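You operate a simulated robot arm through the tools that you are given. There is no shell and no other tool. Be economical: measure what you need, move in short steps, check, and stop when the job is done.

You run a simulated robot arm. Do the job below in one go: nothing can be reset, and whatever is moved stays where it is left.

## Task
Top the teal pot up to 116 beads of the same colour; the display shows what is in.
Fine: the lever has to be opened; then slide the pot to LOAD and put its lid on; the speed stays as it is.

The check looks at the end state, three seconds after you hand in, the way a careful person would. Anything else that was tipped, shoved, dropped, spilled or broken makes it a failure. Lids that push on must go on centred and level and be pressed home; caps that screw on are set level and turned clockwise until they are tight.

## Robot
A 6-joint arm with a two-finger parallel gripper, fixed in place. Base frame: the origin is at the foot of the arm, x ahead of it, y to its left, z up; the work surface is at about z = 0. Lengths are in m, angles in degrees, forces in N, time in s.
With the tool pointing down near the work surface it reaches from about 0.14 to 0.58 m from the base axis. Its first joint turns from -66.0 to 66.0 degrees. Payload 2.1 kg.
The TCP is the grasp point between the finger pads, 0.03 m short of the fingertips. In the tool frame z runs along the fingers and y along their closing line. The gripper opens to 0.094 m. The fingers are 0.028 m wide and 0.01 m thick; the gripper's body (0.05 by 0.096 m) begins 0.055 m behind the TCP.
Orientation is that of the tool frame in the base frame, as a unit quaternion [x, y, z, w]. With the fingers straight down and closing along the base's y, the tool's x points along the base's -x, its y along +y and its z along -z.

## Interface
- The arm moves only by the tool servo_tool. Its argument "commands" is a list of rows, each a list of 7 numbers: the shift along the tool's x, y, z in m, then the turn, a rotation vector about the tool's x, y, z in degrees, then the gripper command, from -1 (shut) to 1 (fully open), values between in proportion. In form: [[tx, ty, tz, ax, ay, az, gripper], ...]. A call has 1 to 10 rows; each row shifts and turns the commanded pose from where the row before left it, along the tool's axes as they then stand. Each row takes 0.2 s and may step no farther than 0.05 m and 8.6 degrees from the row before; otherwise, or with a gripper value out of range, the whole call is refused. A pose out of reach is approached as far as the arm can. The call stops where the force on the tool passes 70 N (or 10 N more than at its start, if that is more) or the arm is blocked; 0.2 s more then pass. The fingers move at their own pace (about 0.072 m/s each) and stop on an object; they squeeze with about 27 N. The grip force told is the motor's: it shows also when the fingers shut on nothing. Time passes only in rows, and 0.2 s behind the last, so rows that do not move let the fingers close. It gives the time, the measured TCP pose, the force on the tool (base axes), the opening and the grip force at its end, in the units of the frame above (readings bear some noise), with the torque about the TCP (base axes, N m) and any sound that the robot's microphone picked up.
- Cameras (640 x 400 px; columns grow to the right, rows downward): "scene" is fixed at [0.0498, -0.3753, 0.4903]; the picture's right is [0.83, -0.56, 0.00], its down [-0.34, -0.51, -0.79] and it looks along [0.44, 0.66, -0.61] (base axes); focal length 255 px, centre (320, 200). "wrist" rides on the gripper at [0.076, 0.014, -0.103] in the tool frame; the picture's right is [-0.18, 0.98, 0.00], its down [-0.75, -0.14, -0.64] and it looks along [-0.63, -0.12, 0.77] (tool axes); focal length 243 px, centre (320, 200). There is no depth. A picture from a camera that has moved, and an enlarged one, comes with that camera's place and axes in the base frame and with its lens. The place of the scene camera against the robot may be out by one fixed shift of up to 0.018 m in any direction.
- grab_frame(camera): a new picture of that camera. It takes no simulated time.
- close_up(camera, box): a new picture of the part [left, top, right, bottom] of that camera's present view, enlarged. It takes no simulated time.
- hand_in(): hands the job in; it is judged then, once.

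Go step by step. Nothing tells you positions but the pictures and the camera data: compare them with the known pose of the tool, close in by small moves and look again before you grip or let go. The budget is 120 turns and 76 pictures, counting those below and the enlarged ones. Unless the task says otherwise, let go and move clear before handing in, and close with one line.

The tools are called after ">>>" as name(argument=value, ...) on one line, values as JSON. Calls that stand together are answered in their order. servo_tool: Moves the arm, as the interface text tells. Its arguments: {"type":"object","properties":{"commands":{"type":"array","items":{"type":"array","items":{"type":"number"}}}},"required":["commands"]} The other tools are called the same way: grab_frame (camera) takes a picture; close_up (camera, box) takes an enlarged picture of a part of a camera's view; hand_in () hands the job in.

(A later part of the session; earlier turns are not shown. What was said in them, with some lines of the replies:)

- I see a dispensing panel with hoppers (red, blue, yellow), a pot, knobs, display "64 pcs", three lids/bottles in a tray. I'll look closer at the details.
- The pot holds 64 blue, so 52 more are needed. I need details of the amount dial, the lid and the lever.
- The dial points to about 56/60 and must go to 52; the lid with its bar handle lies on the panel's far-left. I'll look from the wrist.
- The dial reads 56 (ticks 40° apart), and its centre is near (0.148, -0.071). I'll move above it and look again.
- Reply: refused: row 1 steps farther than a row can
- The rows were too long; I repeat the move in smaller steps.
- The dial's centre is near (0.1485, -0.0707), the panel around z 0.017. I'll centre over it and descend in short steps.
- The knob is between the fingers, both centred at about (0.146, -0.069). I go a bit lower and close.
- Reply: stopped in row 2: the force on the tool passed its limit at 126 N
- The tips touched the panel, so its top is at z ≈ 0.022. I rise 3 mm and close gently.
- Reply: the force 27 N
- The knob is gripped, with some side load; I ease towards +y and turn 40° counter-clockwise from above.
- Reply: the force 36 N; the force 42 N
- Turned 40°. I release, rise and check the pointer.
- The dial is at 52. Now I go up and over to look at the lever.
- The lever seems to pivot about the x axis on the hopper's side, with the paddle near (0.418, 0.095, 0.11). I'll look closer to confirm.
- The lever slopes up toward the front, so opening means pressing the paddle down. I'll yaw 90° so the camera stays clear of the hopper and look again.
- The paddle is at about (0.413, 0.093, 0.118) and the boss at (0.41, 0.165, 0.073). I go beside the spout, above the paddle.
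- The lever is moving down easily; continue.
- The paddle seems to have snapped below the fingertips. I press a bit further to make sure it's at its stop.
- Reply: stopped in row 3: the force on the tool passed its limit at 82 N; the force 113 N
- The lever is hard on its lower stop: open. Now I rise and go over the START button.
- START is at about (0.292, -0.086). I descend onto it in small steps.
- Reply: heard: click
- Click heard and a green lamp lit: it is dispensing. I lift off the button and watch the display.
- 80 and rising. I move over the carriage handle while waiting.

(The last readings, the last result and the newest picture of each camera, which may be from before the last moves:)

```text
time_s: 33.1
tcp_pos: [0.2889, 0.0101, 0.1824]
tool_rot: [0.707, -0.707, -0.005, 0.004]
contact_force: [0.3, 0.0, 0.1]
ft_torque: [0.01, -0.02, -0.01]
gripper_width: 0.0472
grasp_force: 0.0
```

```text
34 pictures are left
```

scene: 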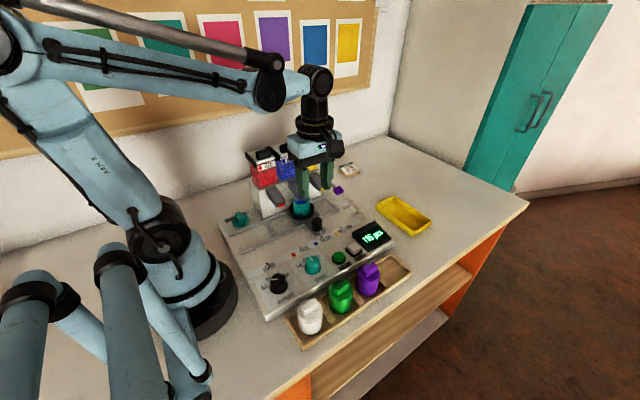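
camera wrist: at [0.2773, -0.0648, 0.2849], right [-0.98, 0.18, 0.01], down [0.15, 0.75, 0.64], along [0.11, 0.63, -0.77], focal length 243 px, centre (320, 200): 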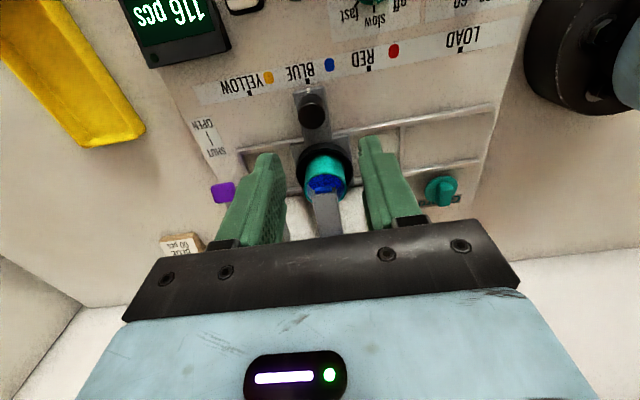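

The display reads 116 and the lamp is off. The carriage handle is at (0.297, 0.015); LOAD is about 0.145 m towards -x. I lower onto the handle.

>>> servo_tool(commands=[[-0.0045, -0.007, 0.03, 0, 0, 0, 0], [0, 0, 0.035, 0, 0, 0, 0], [0, 0, 0.025, 0, 0, 0, 0], [0, 0, 0, 0, 0, 0, 0]])

>>> close_up(camera="scene", box=[254, 180, 366, 250])

>>> grab_frame(camera="wrist")

```text
time_s: 34.1
tcp_pos: [0.2981, 0.0149, 0.0924]
tool_rot: [0.707, -0.707, -0.005, 0.004]
contact_force: [-0.9, -0.4, -0.4]
ft_torque: [0.01, 0.03, 0.01]
gripper_width: 0.047
grasp_force: 0.0
```

```text
5.71 times, centred on (310, 215) of scene
camera zoom: at [0.0498, -0.3753, 0.4903], right [0.83, -0.56, 0.0], down [-0.34, -0.51, -0.79], along [0.44, 0.66, -0.61], focal length 1456 px, centre (377, 114)
```

zoom: 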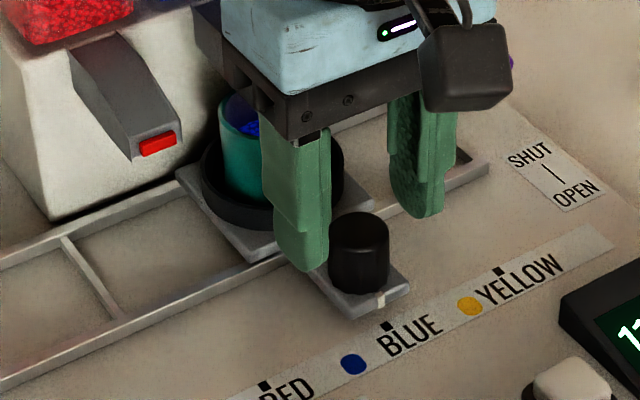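

```text
32 pictures are left
camera wrist: at [0.2852, -0.0599, 0.1946], right [-0.98, 0.18, 0.01], down [0.15, 0.75, 0.64], along [0.11, 0.63, -0.77], focal length 243 px, centre (320, 200)
```

wrist: 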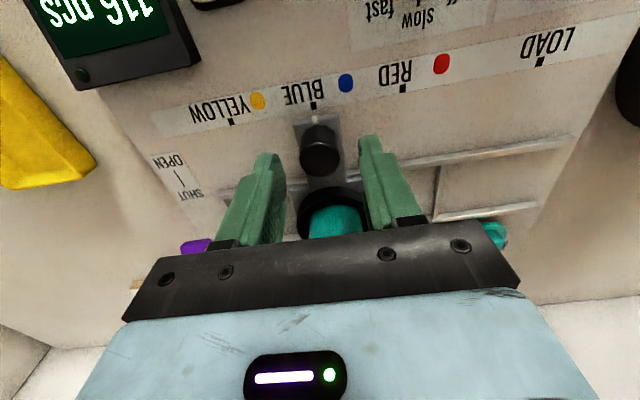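

>>> close_up(camera="wrist", box=[240, 90, 400, 190])

```text
4.00 times, centred on (320, 140) of wrist
camera zoom: at [0.2852, -0.0599, 0.1946], right [-0.98, 0.18, 0.01], down [0.15, 0.75, 0.64], along [0.11, 0.63, -0.77], focal length 970 px, centre (320, 440)
```

zoom: 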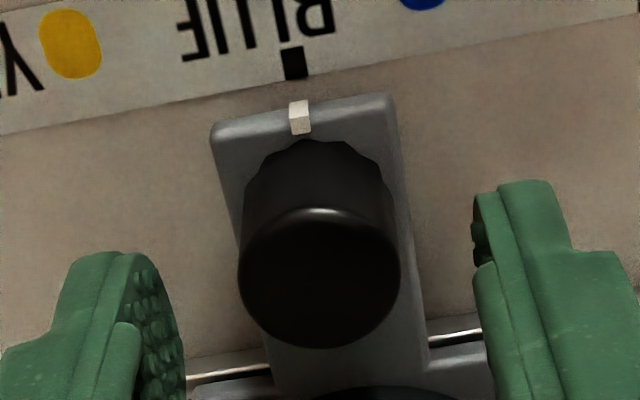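

The handle is centred between the fingers. I lower by 17 mm and close.

>>> servo_tool(commands=[[0, 0, 0.009, 0, 0, 0, 0], [0, 0, 0.008, 0, 0, 0, 0], [0, 0, 0, 0, 0, 0, -0.4], [0, 0, 0, 0, 0, 0, -0.8], [0, 0, 0, 0, 0, 0, -0.8], [0, 0, 0, 0, 0, 0, -0.8]])

```text
time_s: 35.5
tcp_pos: [0.2984, 0.0142, 0.0749]
tool_rot: [-0.707, 0.707, 0.004, -0.005]
contact_force: [0.1, -0.2, -10.1]
ft_torque: [-0.03, -0.03, -0.01]
gripper_width: 0.0246
grasp_force: 44.9
```

Gripped (24.6 mm). I slide slowly toward LOAD.

>>> servo_tool(commands=[[0, 0.004, 0, 0, 0, 0, -0.8], [0, 0.008, 0, 0, 0, 0, -0.8], [0, 0.01, 0, 0, 0, 0, -0.8], [0, 0.01, 0, 0, 0, 0, -0.8], [0, 0.01, 0, 0, 0, 0, -0.8], [0, 0.01, 0, 0, 0, 0, -0.8], [0, 0.008, 0, 0, 0, 0, -0.8]])

>>> close_up(camera="scene", box=[214, 160, 342, 280])

```text
time_s: 37.1
tcp_pos: [0.2373, 0.0141, 0.0762]
tool_rot: [0.708, -0.707, -0.003, 0.005]
contact_force: [1.8, 5.1, -31.6]
ft_torque: [0.66, -0.04, -0.04]
gripper_width: 0.0247
grasp_force: 45.1
```

```text
3.33 times, centred on (278, 220) of scene
camera zoom: at [0.0499, -0.3754, 0.4903], right [0.83, -0.56, 0.0], down [-0.34, -0.51, -0.79], along [0.44, 0.66, -0.61], focal length 849 px, centre (460, 133)
```

zoom: 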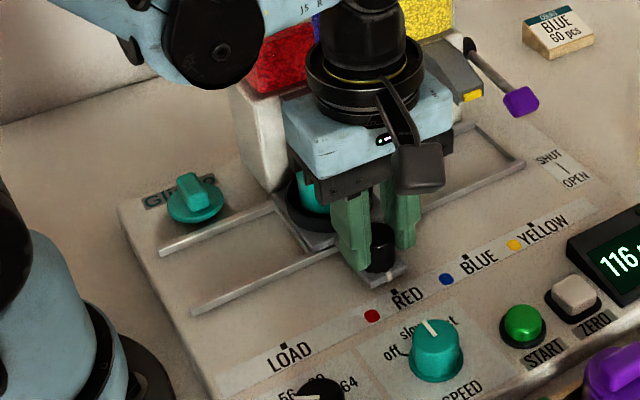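

It slides well, now at RED with 116 still shown. I ease down 1 mm and continue to LOAD.

>>> servo_tool(commands=[[0, 0.004, 0.0015, 0, 0, 0, -0.8], [0, 0.01, 0, 0, 0, 0, -0.8], [0, 0.01, 0, 0, 0, 0, -0.8], [0, 0.01, 0, 0, 0, 0, -0.8], [0, 0.01, 0, 0, 0, 0, -0.8], [0, 0.01, 0.001, 0, 0, 0, -0.8], [0, 0.01, 0, 0, 0, 0, -0.8], [0, 0.01, 0, 0, 0, 0, -0.8], [0, 0.005, 0, 0, 0, 0, -0.8]])

>>> close_up(camera="scene", box=[214, 160, 342, 280])

>>> grab_frame(camera="wrist")

```text
time_s: 39.1
tcp_pos: [0.157, 0.0134, 0.0751]
tool_rot: [-0.707, 0.707, 0.004, -0.004]
contact_force: [-1.8, -2.8, -35.6]
ft_torque: [-0.14, 0.02, -0.02]
gripper_width: 0.0247
grasp_force: 45.3
```

```text
3.33 times, centred on (278, 220) of scene
camera zoom: at [0.0499, -0.3753, 0.4903], right [0.83, -0.56, 0.0], down [-0.34, -0.51, -0.79], along [0.44, 0.66, -0.61], focal length 849 px, centre (460, 133)
```

zoom: 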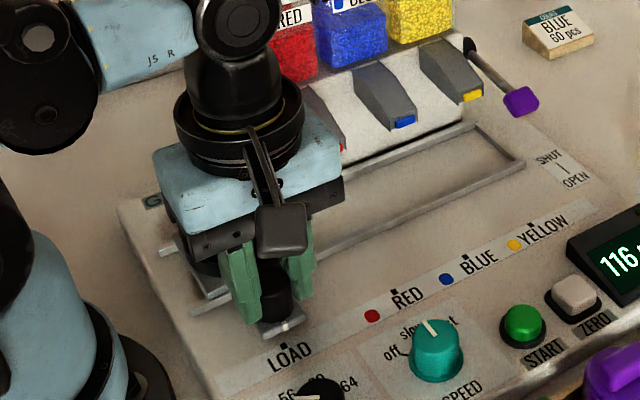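

```text
28 pictures are left
camera wrist: at [0.1446, -0.0615, 0.1775], right [-0.98, 0.18, 0.01], down [0.15, 0.75, 0.64], along [0.11, 0.63, -0.77], focal length 243 px, centre (320, 200)
```

wrist: 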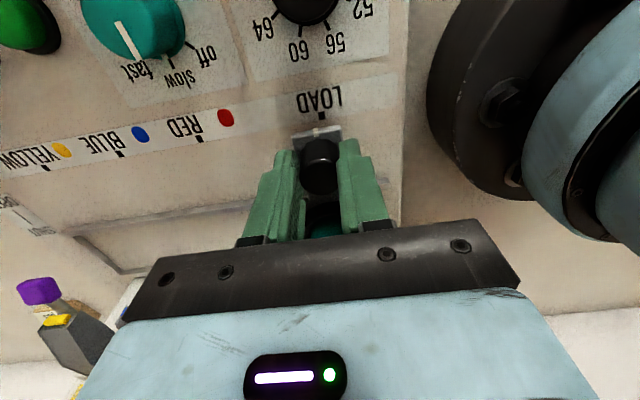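

The index is about 5 mm short of the LOAD mark. I nudge on and check with a zoom.

>>> servo_tool(commands=[[0, 0.003, 0.001, 0, 0, 0, -0.8], [0, 0.002, 0, 0, 0, 0, -0.8], [0, 0, 0, 0, 0, 0, -0.8]])

>>> close_up(camera="wrist", box=[280, 90, 376, 150])

```text
time_s: 39.9
tcp_pos: [0.1553, 0.0146, 0.0753]
tool_rot: [0.707, -0.707, -0.003, 0.006]
contact_force: [-2.7, -14.5, 25.8]
ft_torque: [-0.31, 0.05, -0.09]
gripper_width: 0.0246
grasp_force: 45.4
```

```text
6.67 times, centred on (328, 120) of wrist
camera zoom: at [0.1424, -0.061, 0.1778], right [-0.98, 0.18, 0.01], down [0.15, 0.76, 0.64], along [0.11, 0.63, -0.77], focal length 1618 px, centre (267, 733)
```

zoom: 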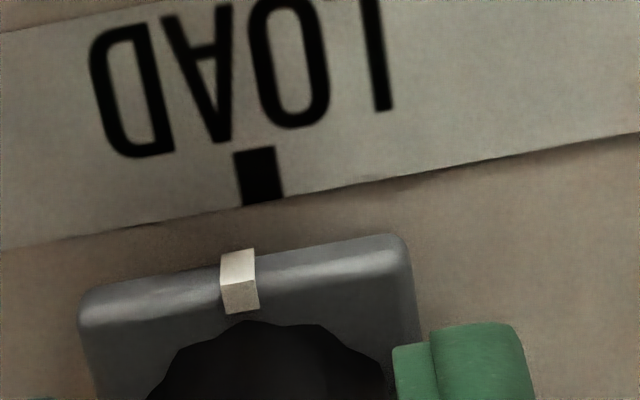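

>>> servo_tool(commands=[[0, 0.002, -0.0005, 0, 0, 0, -0.8], [0, 0.0015, 0, 0, 0, 0, -0.8], [0, 0, 0, 0, 0, 0, -0.8], [0, 0, 0, 0, 0, 0, -0.8]])

>>> close_up(camera="wrist", box=[280, 90, 376, 150])

```text
time_s: 40.9
tcp_pos: [0.1516, 0.0136, 0.0742]
tool_rot: [0.707, -0.707, -0.003, 0.003]
contact_force: [15.2, -10.7, 32.1]
ft_torque: [-0.38, -0.55, -0.03]
gripper_width: 0.0246
grasp_force: 44.9
```

```text
6.67 times, centred on (328, 120) of wrist
camera zoom: at [0.1388, -0.0612, 0.1775], right [-0.98, 0.18, 0.01], down [0.15, 0.75, 0.64], along [0.11, 0.63, -0.77], focal length 1618 px, centre (267, 733)
```

zoom: 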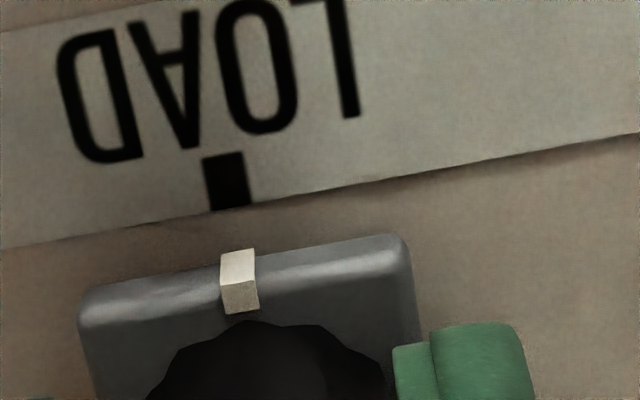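

Aligned with LOAD like it was at BLUE. I let go, rise, and look at the pot and lid.

>>> servo_tool(commands=[[0, 0, 0, 0, 0, 0, -0.4], [0, 0, 0, 0, 0, 0, 0], [0, 0, 0, 0, 0, 0, 0.1], [0, 0, -0.03, 0, 0, 0, 0.1], [0, 0, -0.04, 0, 0, 0, 0.1], [0, 0, -0.04, 0, 0, 0, 0.1], [-0.04, 0, -0.02, 0, 0, 0, 0.1], [-0.04, 0, 0, 0, 0, 0, 0.1], [0, 0, 0, 0, 0, 0, 0.1]])

>>> grab_frame(camera="wrist")

>>> grab_frame(camera="scene")

```text
time_s: 42.9
tcp_pos: [0.154, 0.096, 0.2058]
tool_rot: [-0.707, 0.707, 0.004, -0.003]
contact_force: [0.5, -0.2, -1.3]
ft_torque: [-0.03, 0.02, 0.01]
gripper_width: 0.052
grasp_force: 0.0
```

```text
25 pictures are left
camera wrist: at [0.1409, 0.0199, 0.3074], right [-0.98, 0.18, 0.01], down [0.15, 0.75, 0.64], along [0.11, 0.63, -0.77], focal length 243 px, centre (320, 200)
```

wrist: 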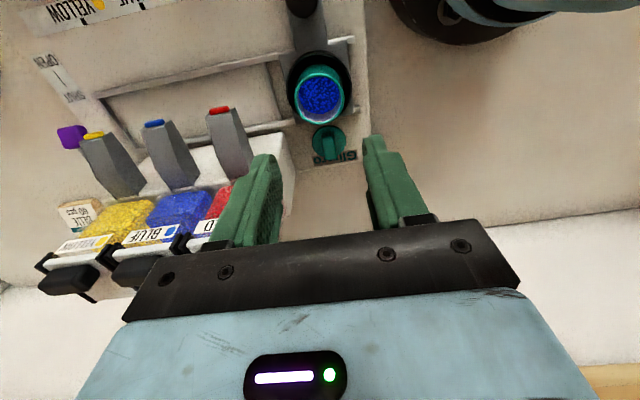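

```text
24 pictures are left
```

scene: 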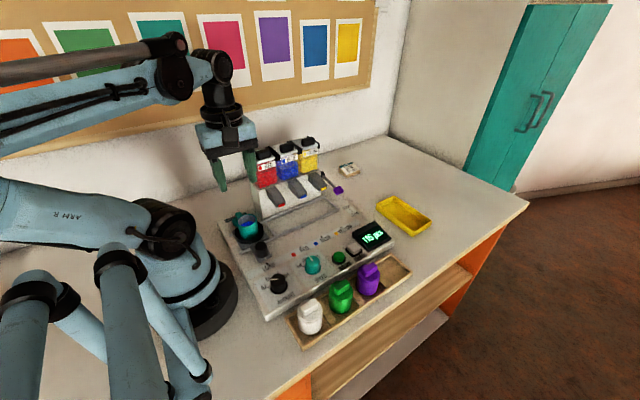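

>>> close_up(camera="wrist", box=[264, 40, 392, 170])

>>> close_up(camera="scene", box=[206, 195, 286, 265])

```text
3.08 times, centred on (328, 105) of wrist
camera zoom: at [0.1409, 0.0199, 0.3074], right [-0.98, 0.18, 0.01], down [0.15, 0.75, 0.64], along [0.11, 0.63, -0.77], focal length 746 px, centre (295, 492)
```

zoom: 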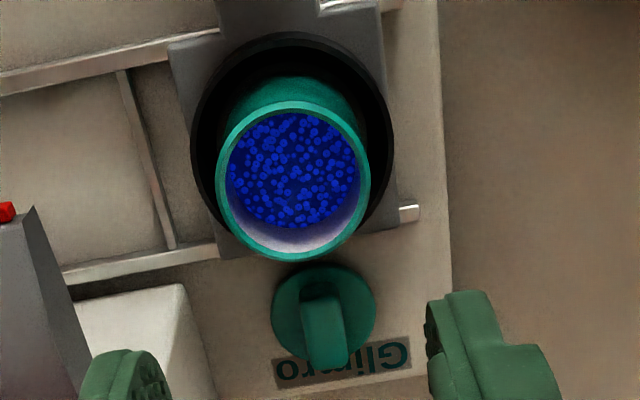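

```text
5.71 times, centred on (246, 230) of scene
camera zoom: at [0.0498, -0.3753, 0.4903], right [0.83, -0.56, 0.0], down [-0.34, -0.51, -0.79], along [0.44, 0.66, -0.61], focal length 1456 px, centre (743, 29)
```

zoom: 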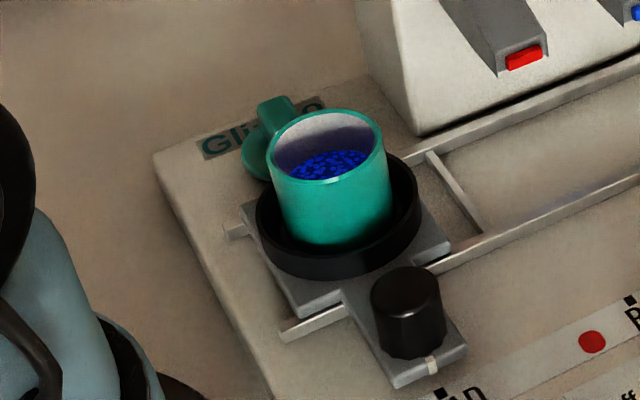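

The lid is at about (0.1525, 0.158), with its bar along y; the hopper is close on the right, so I'll grip the bar by its ends with yaw 0. I rotate back first.

>>> servo_tool(commands=[[0, 0, 0, 0, 0, 8.5, 0.2], [0, 0, 0, 0, 0, 8.5, 0.2], [0, 0, 0, 0, 0, 8.5, 0.2], [0, 0, 0, 0, 0, 8.5, 0.2], [0, 0, 0, 0, 0, 8.5, 0.2], [0, 0, 0, 0, 0, 8.5, 0.2], [0, 0, 0, 0, 0, 8.5, 0.2], [0, 0, 0, 0, 0, 8.5, 0.2], [0, 0, 0, 0, 0, 8.5, 0.2], [0, 0, 0, 0, 0, 8.5, 0.2]])

>>> servo_tool(commands=[[0, 0, 0, 0, 0, 5, 0.2], [0.0015, 0.03, 0, 0, 0, 0, 0.2], [0, 0.032, 0, 0, 0, 0, 0.2], [0, 0, 0.03, 0, 0, 0, 0.2], [0, 0, 0, 0, 0, 0, 0.2]])

>>> grab_frame(camera="wrist")

```text
time_s: 45.1
tcp_pos: [0.1524, 0.0942, 0.2045]
tool_rot: [-0.042, 0.999, 0.001, -0.005]
contact_force: [0.1, -0.1, 0.2]
ft_torque: [0.03, -0.03, -0.02]
gripper_width: 0.0565
grasp_force: 0.0
```

```text
time_s: 46.3
tcp_pos: [0.1496, 0.1576, 0.1734]
tool_rot: [0.0, 1.0, 0.0, -0.006]
contact_force: [0.4, -0.4, 0.3]
ft_torque: [-0.02, 0.0, 0.01]
gripper_width: 0.0565
grasp_force: 0.0
```

```text
21 pictures are left
camera wrist: at [0.0752, 0.173, 0.2777], right [0.18, 0.98, 0.0], down [0.76, -0.14, 0.63], along [0.62, -0.12, -0.77], focal length 243 px, centre (320, 200)
```

wrist: 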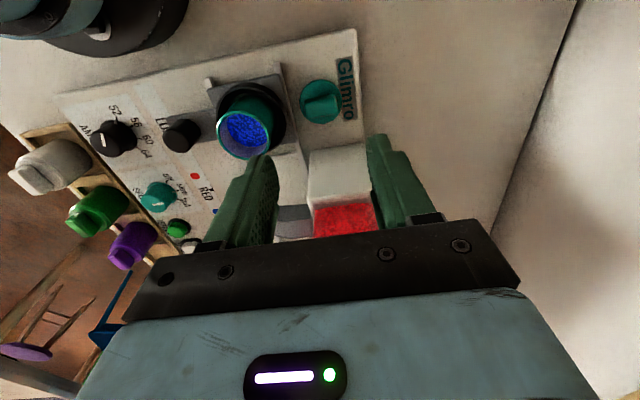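

>>> servo_tool(commands=[[0, 0, 0.03, 0, -0.7, 0, 0.2], [0, 0, 0.02, 0, 0, 0, 0.2], [0, 0, 0, 0, 0, 0, 0.2]])

>>> close_up(camera="wrist", box=[250, 60, 410, 180])

>>> close_up(camera="scene", box=[190, 180, 286, 240])

```text
time_s: 47.1
tcp_pos: [0.1506, 0.1582, 0.1246]
tool_rot: [0.0, 1.0, 0.001, 0.0]
contact_force: [0.2, 0.4, -0.4]
ft_torque: [-0.03, -0.01, -0.03]
gripper_width: 0.0564
grasp_force: 0.1
```

```text
3.33 times, centred on (330, 120) of wrist
camera zoom: at [0.0737, 0.1736, 0.2262], right [0.18, 0.98, 0.0], down [0.75, -0.14, 0.64], along [0.63, -0.12, -0.77], focal length 809 px, centre (287, 467)
```

zoom: 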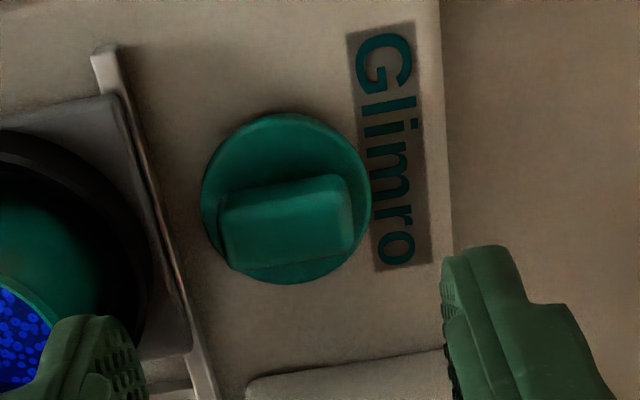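

```text
6.67 times, centred on (238, 210) of scene
camera zoom: at [0.0498, -0.3754, 0.4903], right [0.83, -0.56, 0.0], down [-0.34, -0.51, -0.79], along [0.44, 0.66, -0.61], focal length 1698 px, centre (867, 133)
```

zoom: 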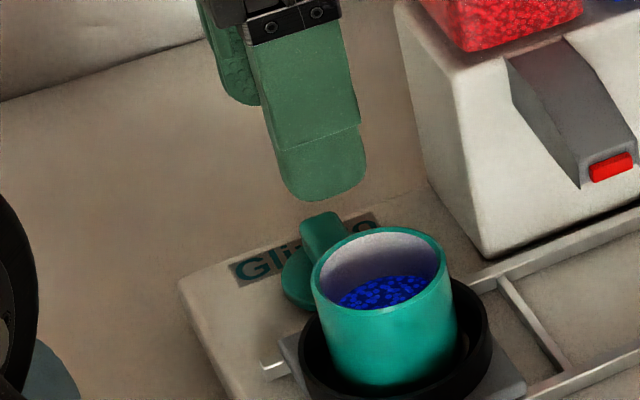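

Lid centre is at (0.149, 0.159). I narrow the fingers, centre and lower to just around the bar.

>>> servo_tool(commands=[[0.0015, 0.001, 0, 0, 0, 0, -0.06], [0, 0, 0.025, 0, 0, 0, -0.06], [0, 0, 0.015, 0, 0, 0, -0.06], [0, 0, 0, 0, 0, 0, -0.06]])

>>> close_up(camera="wrist", box=[240, 80, 400, 200])

```text
time_s: 48.1
tcp_pos: [0.1472, 0.1569, 0.0841]
tool_rot: [0.0, 1.0, 0.001, 0.001]
contact_force: [0.0, 0.6, -0.4]
ft_torque: [0.01, 0.02, -0.06]
gripper_width: 0.0444
grasp_force: 0.1
```

```text
3.33 times, centred on (320, 140) of wrist
camera zoom: at [0.0716, 0.1727, 0.1866], right [0.18, 0.98, 0.0], down [0.75, -0.14, 0.64], along [0.63, -0.12, -0.77], focal length 809 px, centre (320, 400)
```

zoom: 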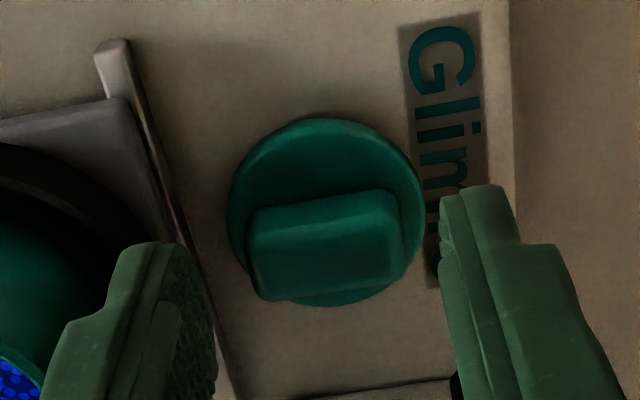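

>>> servo_tool(commands=[[-0.0015, 0.001, 0.01, 0, 0, 0, -0.06], [0, 0, 0.006, 0, 0, 0, -0.06], [0, 0, 0, 0, 0, 0, -0.06]])

>>> close_up(camera="scene", box=[206, 190, 286, 240])

>>> close_up(camera="wrist", box=[240, 80, 400, 200])

```text
time_s: 48.9
tcp_pos: [0.1492, 0.159, 0.0686]
tool_rot: [-0.001, 1.0, 0.0, 0.001]
contact_force: [-0.3, -0.1, 0.5]
ft_torque: [0.0, 0.0, 0.02]
gripper_width: 0.0442
grasp_force: 0.0
```

```text
8.00 times, centred on (246, 215) of scene
camera zoom: at [0.0498, -0.3754, 0.4903], right [0.83, -0.56, 0.0], down [-0.34, -0.51, -0.79], along [0.44, 0.66, -0.61], focal length 2038 px, centre (912, 80)
```

zoom: 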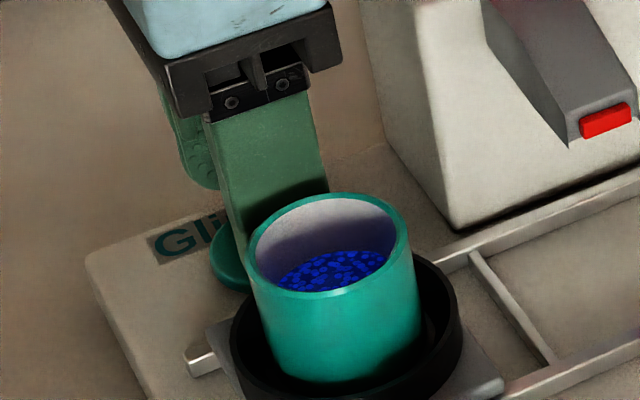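

```text
3.33 times, centred on (320, 140) of wrist
camera zoom: at [0.0738, 0.1739, 0.1709], right [0.18, 0.98, 0.0], down [0.75, -0.14, 0.64], along [0.63, -0.12, -0.77], focal length 809 px, centre (320, 400)
```

zoom: 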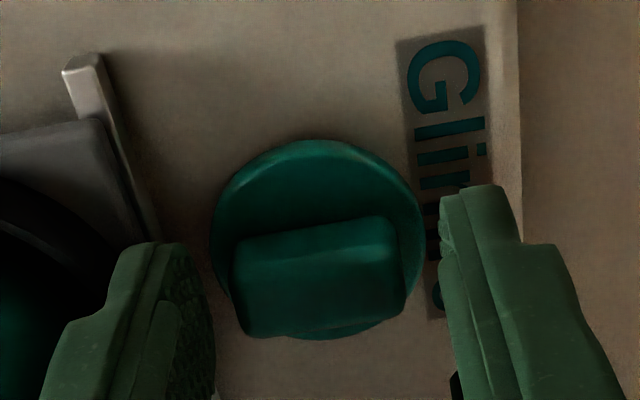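

>>> servo_tool(commands=[[0, 0, 0.002, 0, 0, 0, -0.06], [0, 0, 0.002, 0, 0, 0, -0.06], [0, 0, 0, 0, 0, 0, -0.3], [0, 0, 0, 0, 0, 0, -0.8], [0, 0, 0, 0, 0, 0, -0.8]])

>>> close_up(camera="wrist", box=[240, 80, 400, 200])

```text
time_s: 50.1
tcp_pos: [0.1509, 0.159, 0.0644]
tool_rot: [0.0, 1.0, 0.0, 0.001]
contact_force: [-0.2, -0.4, -0.2]
ft_torque: [-0.04, 0.0, 0.01]
gripper_width: 0.0306
grasp_force: 26.8
```

```text
3.33 times, centred on (320, 140) of wrist
camera zoom: at [0.0745, 0.1738, 0.167], right [0.18, 0.98, 0.0], down [0.75, -0.14, 0.64], along [0.63, -0.12, -0.77], focal length 809 px, centre (320, 400)
```

zoom: 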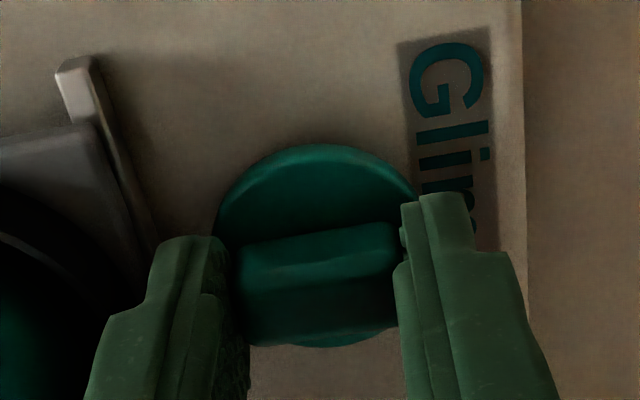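

The bar is held (30.6 mm). I lift straight up and look.

>>> servo_tool(commands=[[0, 0, -0.01, 0, 0, 0, -0.8], [0, 0, -0.03, 0, 0, 0, -0.8], [0, 0, -0.03, 0, 0, 0, -0.8], [0, 0, -0.03, 0, 0, 0, -0.8], [0, 0, 0, 0, 0, 0, -0.8]])

>>> grab_frame(camera="wrist")

>>> close_up(camera="scene", box=[206, 165, 302, 255])

```text
time_s: 51.3
tcp_pos: [0.1484, 0.1592, 0.1633]
tool_rot: [0.0, 1.0, 0.0, 0.002]
contact_force: [0.1, -0.5, 0.4]
ft_torque: [-0.01, -0.01, 0.0]
gripper_width: 0.0304
grasp_force: 27.0
```

```text
14 pictures are left
camera wrist: at [0.0731, 0.1746, 0.2665], right [0.18, 0.98, 0.0], down [0.75, -0.14, 0.64], along [0.63, -0.12, -0.77], focal length 243 px, centre (320, 200)
```

wrist: 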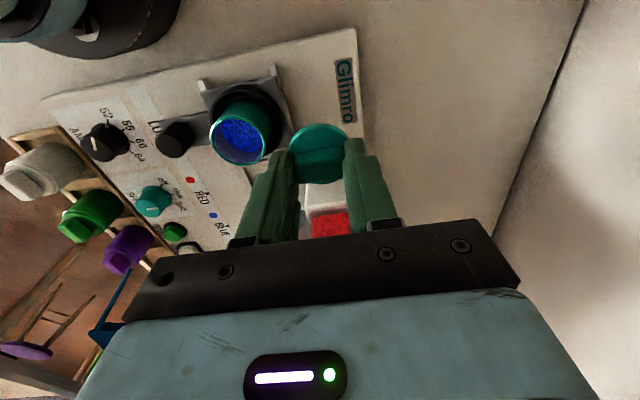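

```text
4.44 times, centred on (254, 210) of scene
camera zoom: at [0.0498, -0.3753, 0.4903], right [0.83, -0.56, 0.0], down [-0.34, -0.51, -0.79], along [0.44, 0.66, -0.61], focal length 1132 px, centre (613, 156)
```

zoom: 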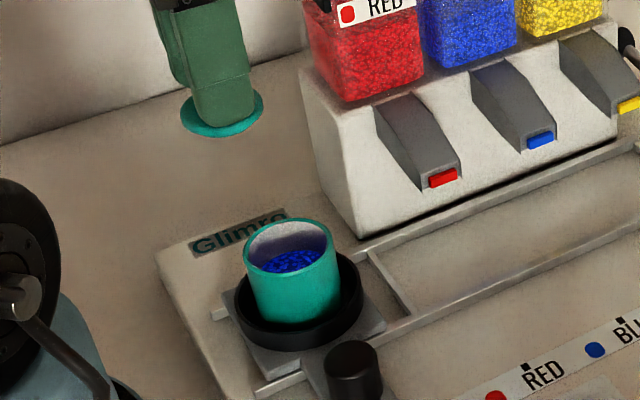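

>>> close_up(camera="wrist", box=[190, 70, 350, 190])

```text
3.33 times, centred on (270, 130) of wrist
camera zoom: at [0.0731, 0.1746, 0.2665], right [0.18, 0.98, 0.0], down [0.75, -0.14, 0.64], along [0.63, -0.12, -0.77], focal length 809 px, centre (487, 433)
```

zoom: 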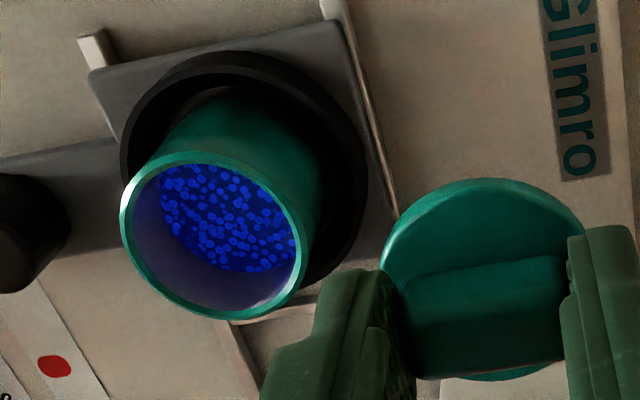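

The rim centre is at (0.1517, 0.090, 0.078); the lid is centred on the TCP. I move over the pot, lower a little and compare.

>>> servo_tool(commands=[[-0.003, -0.03, 0, 0, 0, 0, -0.8], [0, -0.03, 0, 0, 0, 0, -0.8], [0, -0.0095, 0, 0, 0, 0, -0.8], [0, 0, 0.02, 0, -0.1, 0, -0.8], [0, 0, 0.01, 0, 0, 0, -0.8], [0, 0, 0, 0, 0, 0, -0.8]])

>>> close_up(camera="wrist", box=[240, 80, 400, 200])

>>> close_up(camera="scene", box=[206, 180, 286, 250])

```text
time_s: 52.7
tcp_pos: [0.1558, 0.0893, 0.1342]
tool_rot: [0.0, 1.0, -0.001, 0.002]
contact_force: [0.4, 0.7, -0.8]
ft_torque: [0.0, 0.02, 0.01]
gripper_width: 0.0305
grasp_force: 27.4
```

```text
3.33 times, centred on (320, 140) of wrist
camera zoom: at [0.0785, 0.1038, 0.2362], right [0.18, 0.98, 0.0], down [0.75, -0.14, 0.64], along [0.63, -0.12, -0.77], focal length 809 px, centre (320, 400)
```

zoom: 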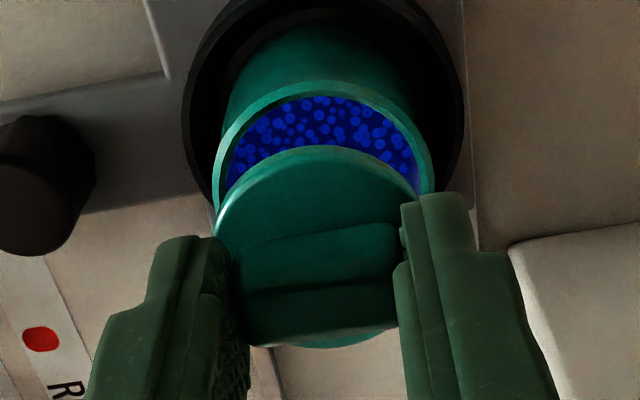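

```text
5.71 times, centred on (246, 215) of scene
camera zoom: at [0.0498, -0.3754, 0.4903], right [0.83, -0.56, 0.0], down [-0.34, -0.51, -0.79], along [0.44, 0.66, -0.61], focal length 1456 px, centre (743, 114)
```

zoom: 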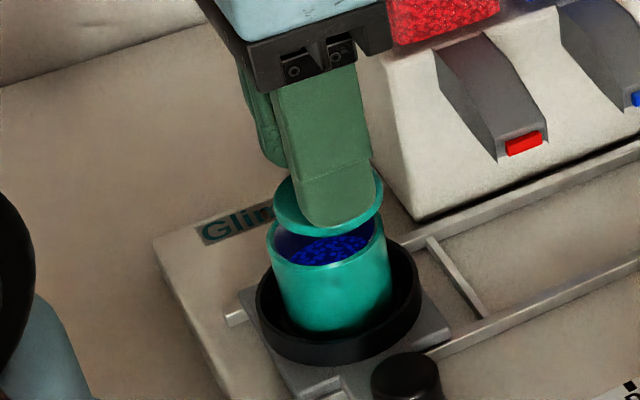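

Height-corrected, the scene view puts the lid about 4 mm too far in +x and 1 mm too low in y. I correct, lower 12 mm and check again.

>>> servo_tool(commands=[[0.002, 0.001, 0, 0, -0.1, 0, -0.8], [0.002, 0, 0.006, 0, 0, 0, -0.8], [0, 0, 0.006, 0, 0, 0, -0.8], [0, 0, 0, 0, 0, 0, -0.8]])

>>> servo_tool(commands=[[0, 0, 0, 0, 0, 0, -0.8]])

>>> close_up(camera="scene", box=[222, 195, 270, 235])

>>> close_up(camera="wrist", box=[240, 80, 400, 200])

```text
time_s: 53.7
tcp_pos: [0.1502, 0.0893, 0.1227]
tool_rot: [0.0, 1.0, 0.001, 0.004]
contact_force: [0.2, -0.4, 0.1]
ft_torque: [-0.02, 0.01, -0.03]
gripper_width: 0.0304
grasp_force: 27.1
```

```text
time_s: 54.1
tcp_pos: [0.1507, 0.0899, 0.1228]
tool_rot: [0.0, 1.0, 0.0, 0.002]
contact_force: [0.1, -0.3, -0.6]
ft_torque: [-0.01, -0.01, 0.02]
gripper_width: 0.0305
grasp_force: 27.0
```

```text
10.00 times, centred on (246, 215) of scene
camera zoom: at [0.0498, -0.3753, 0.4903], right [0.83, -0.56, 0.0], down [-0.34, -0.51, -0.79], along [0.44, 0.66, -0.61], focal length 2548 px, centre (1060, 50)
```

zoom: 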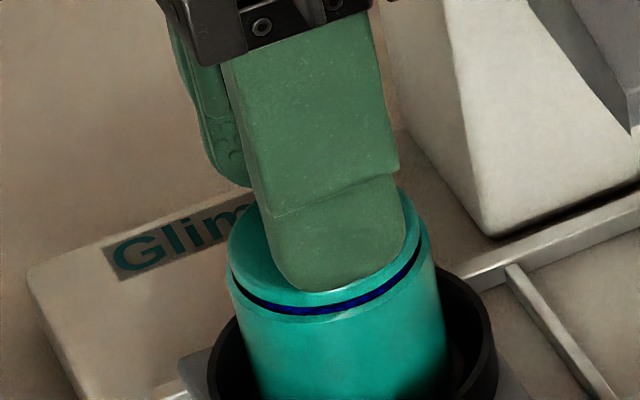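

```text
3.33 times, centred on (320, 140) of wrist
camera zoom: at [0.0738, 0.1047, 0.2247], right [0.18, 0.98, 0.0], down [0.75, -0.14, 0.65], along [0.63, -0.12, -0.76], focal length 809 px, centre (320, 400)
```

zoom: 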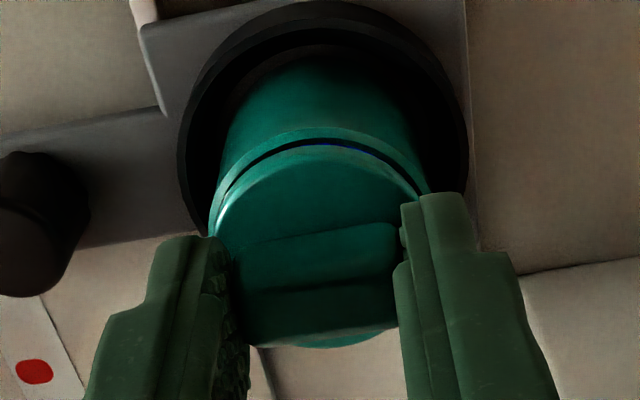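

Nearly concentric with the rim, a few mm above it. A sub-millimetre correction, then I lower gently and watch the force.

>>> servo_tool(commands=[[-0.0007, 0, 0.0, 0, 0.25, 0, -0.8], [0, 0, 0.002, 0, 0, 0, -0.8], [0, 0, 0.002, 0, 0, 0, -0.8], [0, 0, 0.001, 0, 0, 0, -0.8], [0, 0, 0.0, 0, 0, 0, -0.8]])

>>> close_up(camera="scene", box=[222, 195, 270, 235])

```text
time_s: 55.3
tcp_pos: [0.1512, 0.0889, 0.1182]
tool_rot: [0.001, 1.0, -0.001, 0.0]
contact_force: [0.8, -6.3, 32.6]
ft_torque: [-0.23, -0.13, -0.01]
gripper_width: 0.0307
grasp_force: 27.0
```

```text
10.00 times, centred on (246, 215) of scene
camera zoom: at [0.0498, -0.3754, 0.4903], right [0.83, -0.56, 0.0], down [-0.34, -0.51, -0.79], along [0.44, 0.66, -0.61], focal length 2548 px, centre (1060, 50)
```

zoom: 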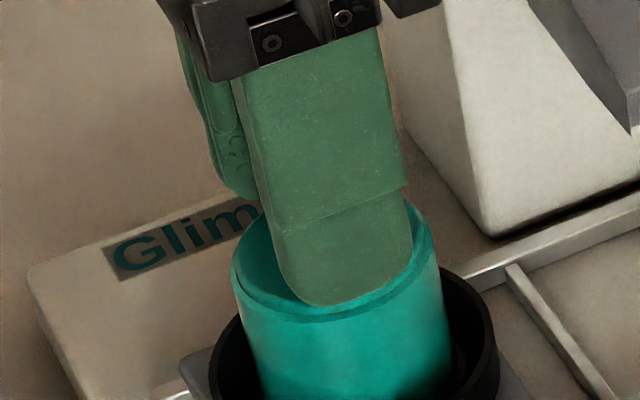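

The lid has met the rim, with 33 N and a small side force. I press further in 1 mm steps.

>>> servo_tool(commands=[[0, -0.0005, 0.001, 0, 0, 0, -0.8], [0, 0, 0.001, 0, 0, 0, -0.8], [0, 0, 0, 0, 0, 0, -0.8]])

```text
time_s: 56.1
tcp_pos: [0.1506, 0.0893, 0.1146]
tool_rot: [0.0, 1.0, 0.001, 0.0]
contact_force: [0.0, -1.1, 30.0]
ft_torque: [-0.03, -0.07, 0.04]
gripper_width: 0.0307
grasp_force: 26.8
```

>>> servo_tool(commands=[[0, 0, 0.001, 0, 0, 0, -0.8], [0, 0, 0.001, 0, 0, 0, -0.8], [0, 0, 0.0, 0, 0, 0, -0.8]])

>>> close_up(camera="scene", box=[222, 195, 270, 235])

```text
time_s: 56.9
tcp_pos: [0.1503, 0.0904, 0.1139]
tool_rot: [0.0, 1.0, 0.001, 0.0]
contact_force: [0.7, 3.4, 45.8]
ft_torque: [0.16, -0.08, 0.0]
gripper_width: 0.0305
grasp_force: 27.1
```

```text
10.00 times, centred on (246, 215) of scene
camera zoom: at [0.0497, -0.3754, 0.4903], right [0.83, -0.56, 0.0], down [-0.34, -0.51, -0.79], along [0.44, 0.66, -0.61], focal length 2548 px, centre (1060, 50)
```

zoom: 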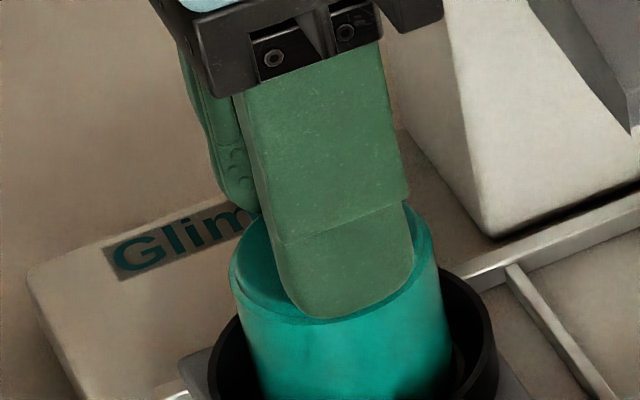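

>>> servo_tool(commands=[[0, -0.0005, 0.001, 0, 0, 0, -0.8], [0, 0, 0.001, 0, 0, 0, -0.8], [0, 0, 0.0, 0, 0, 0, -0.8]])

```text
time_s: 57.4
tcp_pos: [0.1503, 0.0888, 0.115]
tool_rot: [0.0, 1.0, 0.0, 0.0]
contact_force: [0.2, -0.4, 13.3]
ft_torque: [-0.03, 0.04, 0.03]
gripper_width: 0.0307
grasp_force: 26.7
stopped in row 2: the force on the tool passed its limit at 73 N (the readings are from after the stop); the commanded pose is now the measured one
```

It's firm at 73 N. I open, rise and inspect the lid.

>>> servo_tool(commands=[[0, 0, 0, 0, 0, 0, -0.4], [0, 0, 0, 0, 0, 0, 0], [0, 0, 0, 0, 0, 0, 0.1], [0, 0, -0.03, 0, 0, 0, 0.1], [0, 0, -0.04, 0, 0, 0, 0.1], [0, 0, 0, 0, 0, 0, 0.1]])

>>> close_up(camera="scene", box=[218, 190, 282, 250])

>>> close_up(camera="wrist", box=[240, 50, 400, 170])

```text
time_s: 58.8
tcp_pos: [0.1484, 0.0907, 0.1813]
tool_rot: [-0.001, 1.0, 0.0, 0.0]
contact_force: [1.0, -0.2, 0.3]
ft_torque: [0.02, -0.02, 0.01]
gripper_width: 0.0517
grasp_force: 0.0
```

```text
6.67 times, centred on (250, 220) of scene
camera zoom: at [0.0498, -0.3753, 0.4903], right [0.83, -0.56, 0.0], down [-0.34, -0.51, -0.79], along [0.44, 0.66, -0.61], focal length 1698 px, centre (787, 67)
```

zoom: 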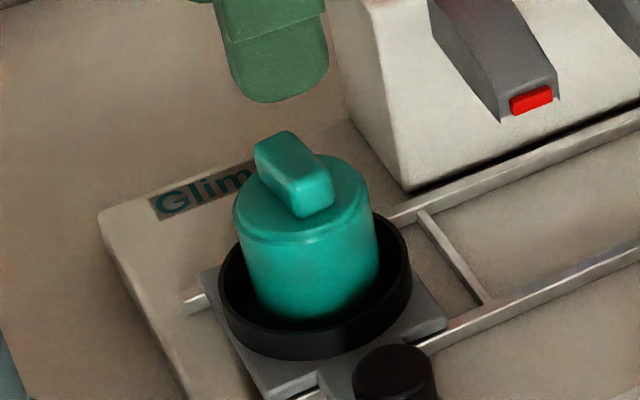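

```text
3.33 times, centred on (320, 110) of wrist
camera zoom: at [0.0734, 0.1052, 0.2853], right [0.18, 0.98, 0.0], down [0.75, -0.14, 0.64], along [0.63, -0.12, -0.77], focal length 809 px, centre (320, 500)
```

zoom: 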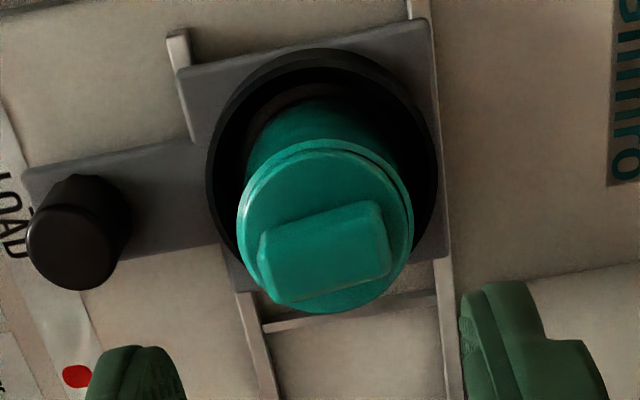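

The lid looks level and centred; a thin gap line on one side makes me press once more with closed fingers on the bar.

>>> servo_tool(commands=[[0, 0, 0, 0, 0, 0, -1], [0, 0, 0, 0, 0, 0, -1], [0, 0, 0.02, 0, 0, 0, -1], [0, 0, 0.02, 0, 0, 0, -1], [0, 0, 0.002, 0, 0, 0, -1], [0, 0, 0.002, 0, 0, 0, -1], [0, 0, 0.002, 0, 0, 0, -1]])

>>> servo_tool(commands=[[0, 0, 0.002, 0, 0, 0, -1], [0, 0, 0.002, 0, 0, 0, -1], [0, 0, 0.0015, 0, 0, 0, -1], [0, 0, 0.0015, 0, 0, 0, -1], [0, 0, 0.0015, 0, 0, 0, -1], [0, 0, 0.001, 0, 0, 0, -1], [0, 0, 0.001, 0, 0, 0, -1]])

```text
time_s: 60.4
tcp_pos: [0.1514, 0.0894, 0.1384]
tool_rot: [0.001, 1.0, 0.001, -0.001]
contact_force: [-0.7, 0.6, 0.7]
ft_torque: [-0.02, 0.04, -0.03]
gripper_width: 0.0002
grasp_force: 26.9
```

```text
time_s: 61.8
tcp_pos: [0.1529, 0.0892, 0.1317]
tool_rot: [0.0, 1.0, 0.0, 0.0]
contact_force: [-1.5, -1.2, 18.6]
ft_torque: [-0.05, 0.03, 0.0]
gripper_width: 0.0
grasp_force: 27.0
stopped in row 7: the force on the tool passed its limit at 73 N (the readings are from after the stop); the commanded pose is now the measured one
```

Firm at 73 N with no travel. I back off and take a final look.

>>> servo_tool(commands=[[0, 0, -0.03, 0, 0, 0, -1], [0, 0, -0.045, 0, 0, 0, -1], [0, 0, -0.045, 0, 0, 0, -1], [0, 0, 0, 0, 0, 0, -1]])

>>> close_up(camera="scene", box=[222, 195, 270, 235])

>>> grab_frame(camera="scene")

```text
time_s: 62.8
tcp_pos: [0.1519, 0.0911, 0.2514]
tool_rot: [0.0, 1.0, -0.001, -0.001]
contact_force: [0.1, -0.3, 0.7]
ft_torque: [-0.02, 0.0, -0.02]
gripper_width: 0.0
grasp_force: 26.7
heard: snap
```

```text
10.00 times, centred on (246, 215) of scene
camera zoom: at [0.0498, -0.3753, 0.4903], right [0.83, -0.56, 0.0], down [-0.34, -0.51, -0.79], along [0.44, 0.66, -0.61], focal length 2548 px, centre (1060, 50)
```

zoom: 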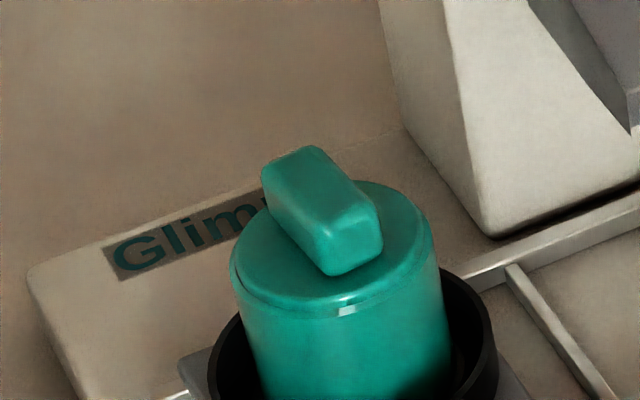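

```text
2 pictures are left
```

scene: 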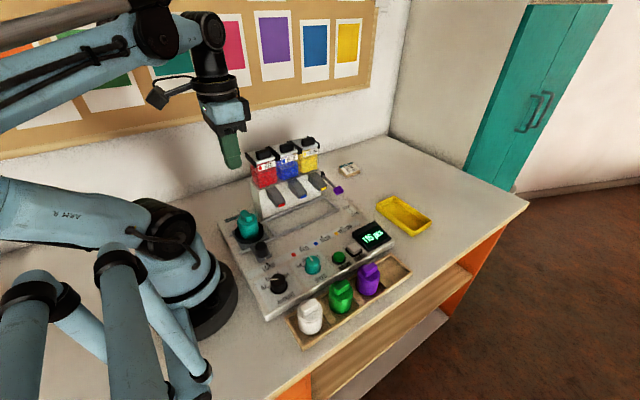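

A snap was heard: the lid is home, level and centred. The pot stands at LOAD, the display shows 116, the lever is open and the speed is unchanged, so I hand in.

>>> hand_in()

```text
The job is handed in.
```

The teal pot was topped up from 64 to 116 blue beads and slid to LOAD, and its lid is pressed home (it snapped). The lever is open and the speed unchanged; the AMOUNT dial was turned from 56 to 52 and left there.
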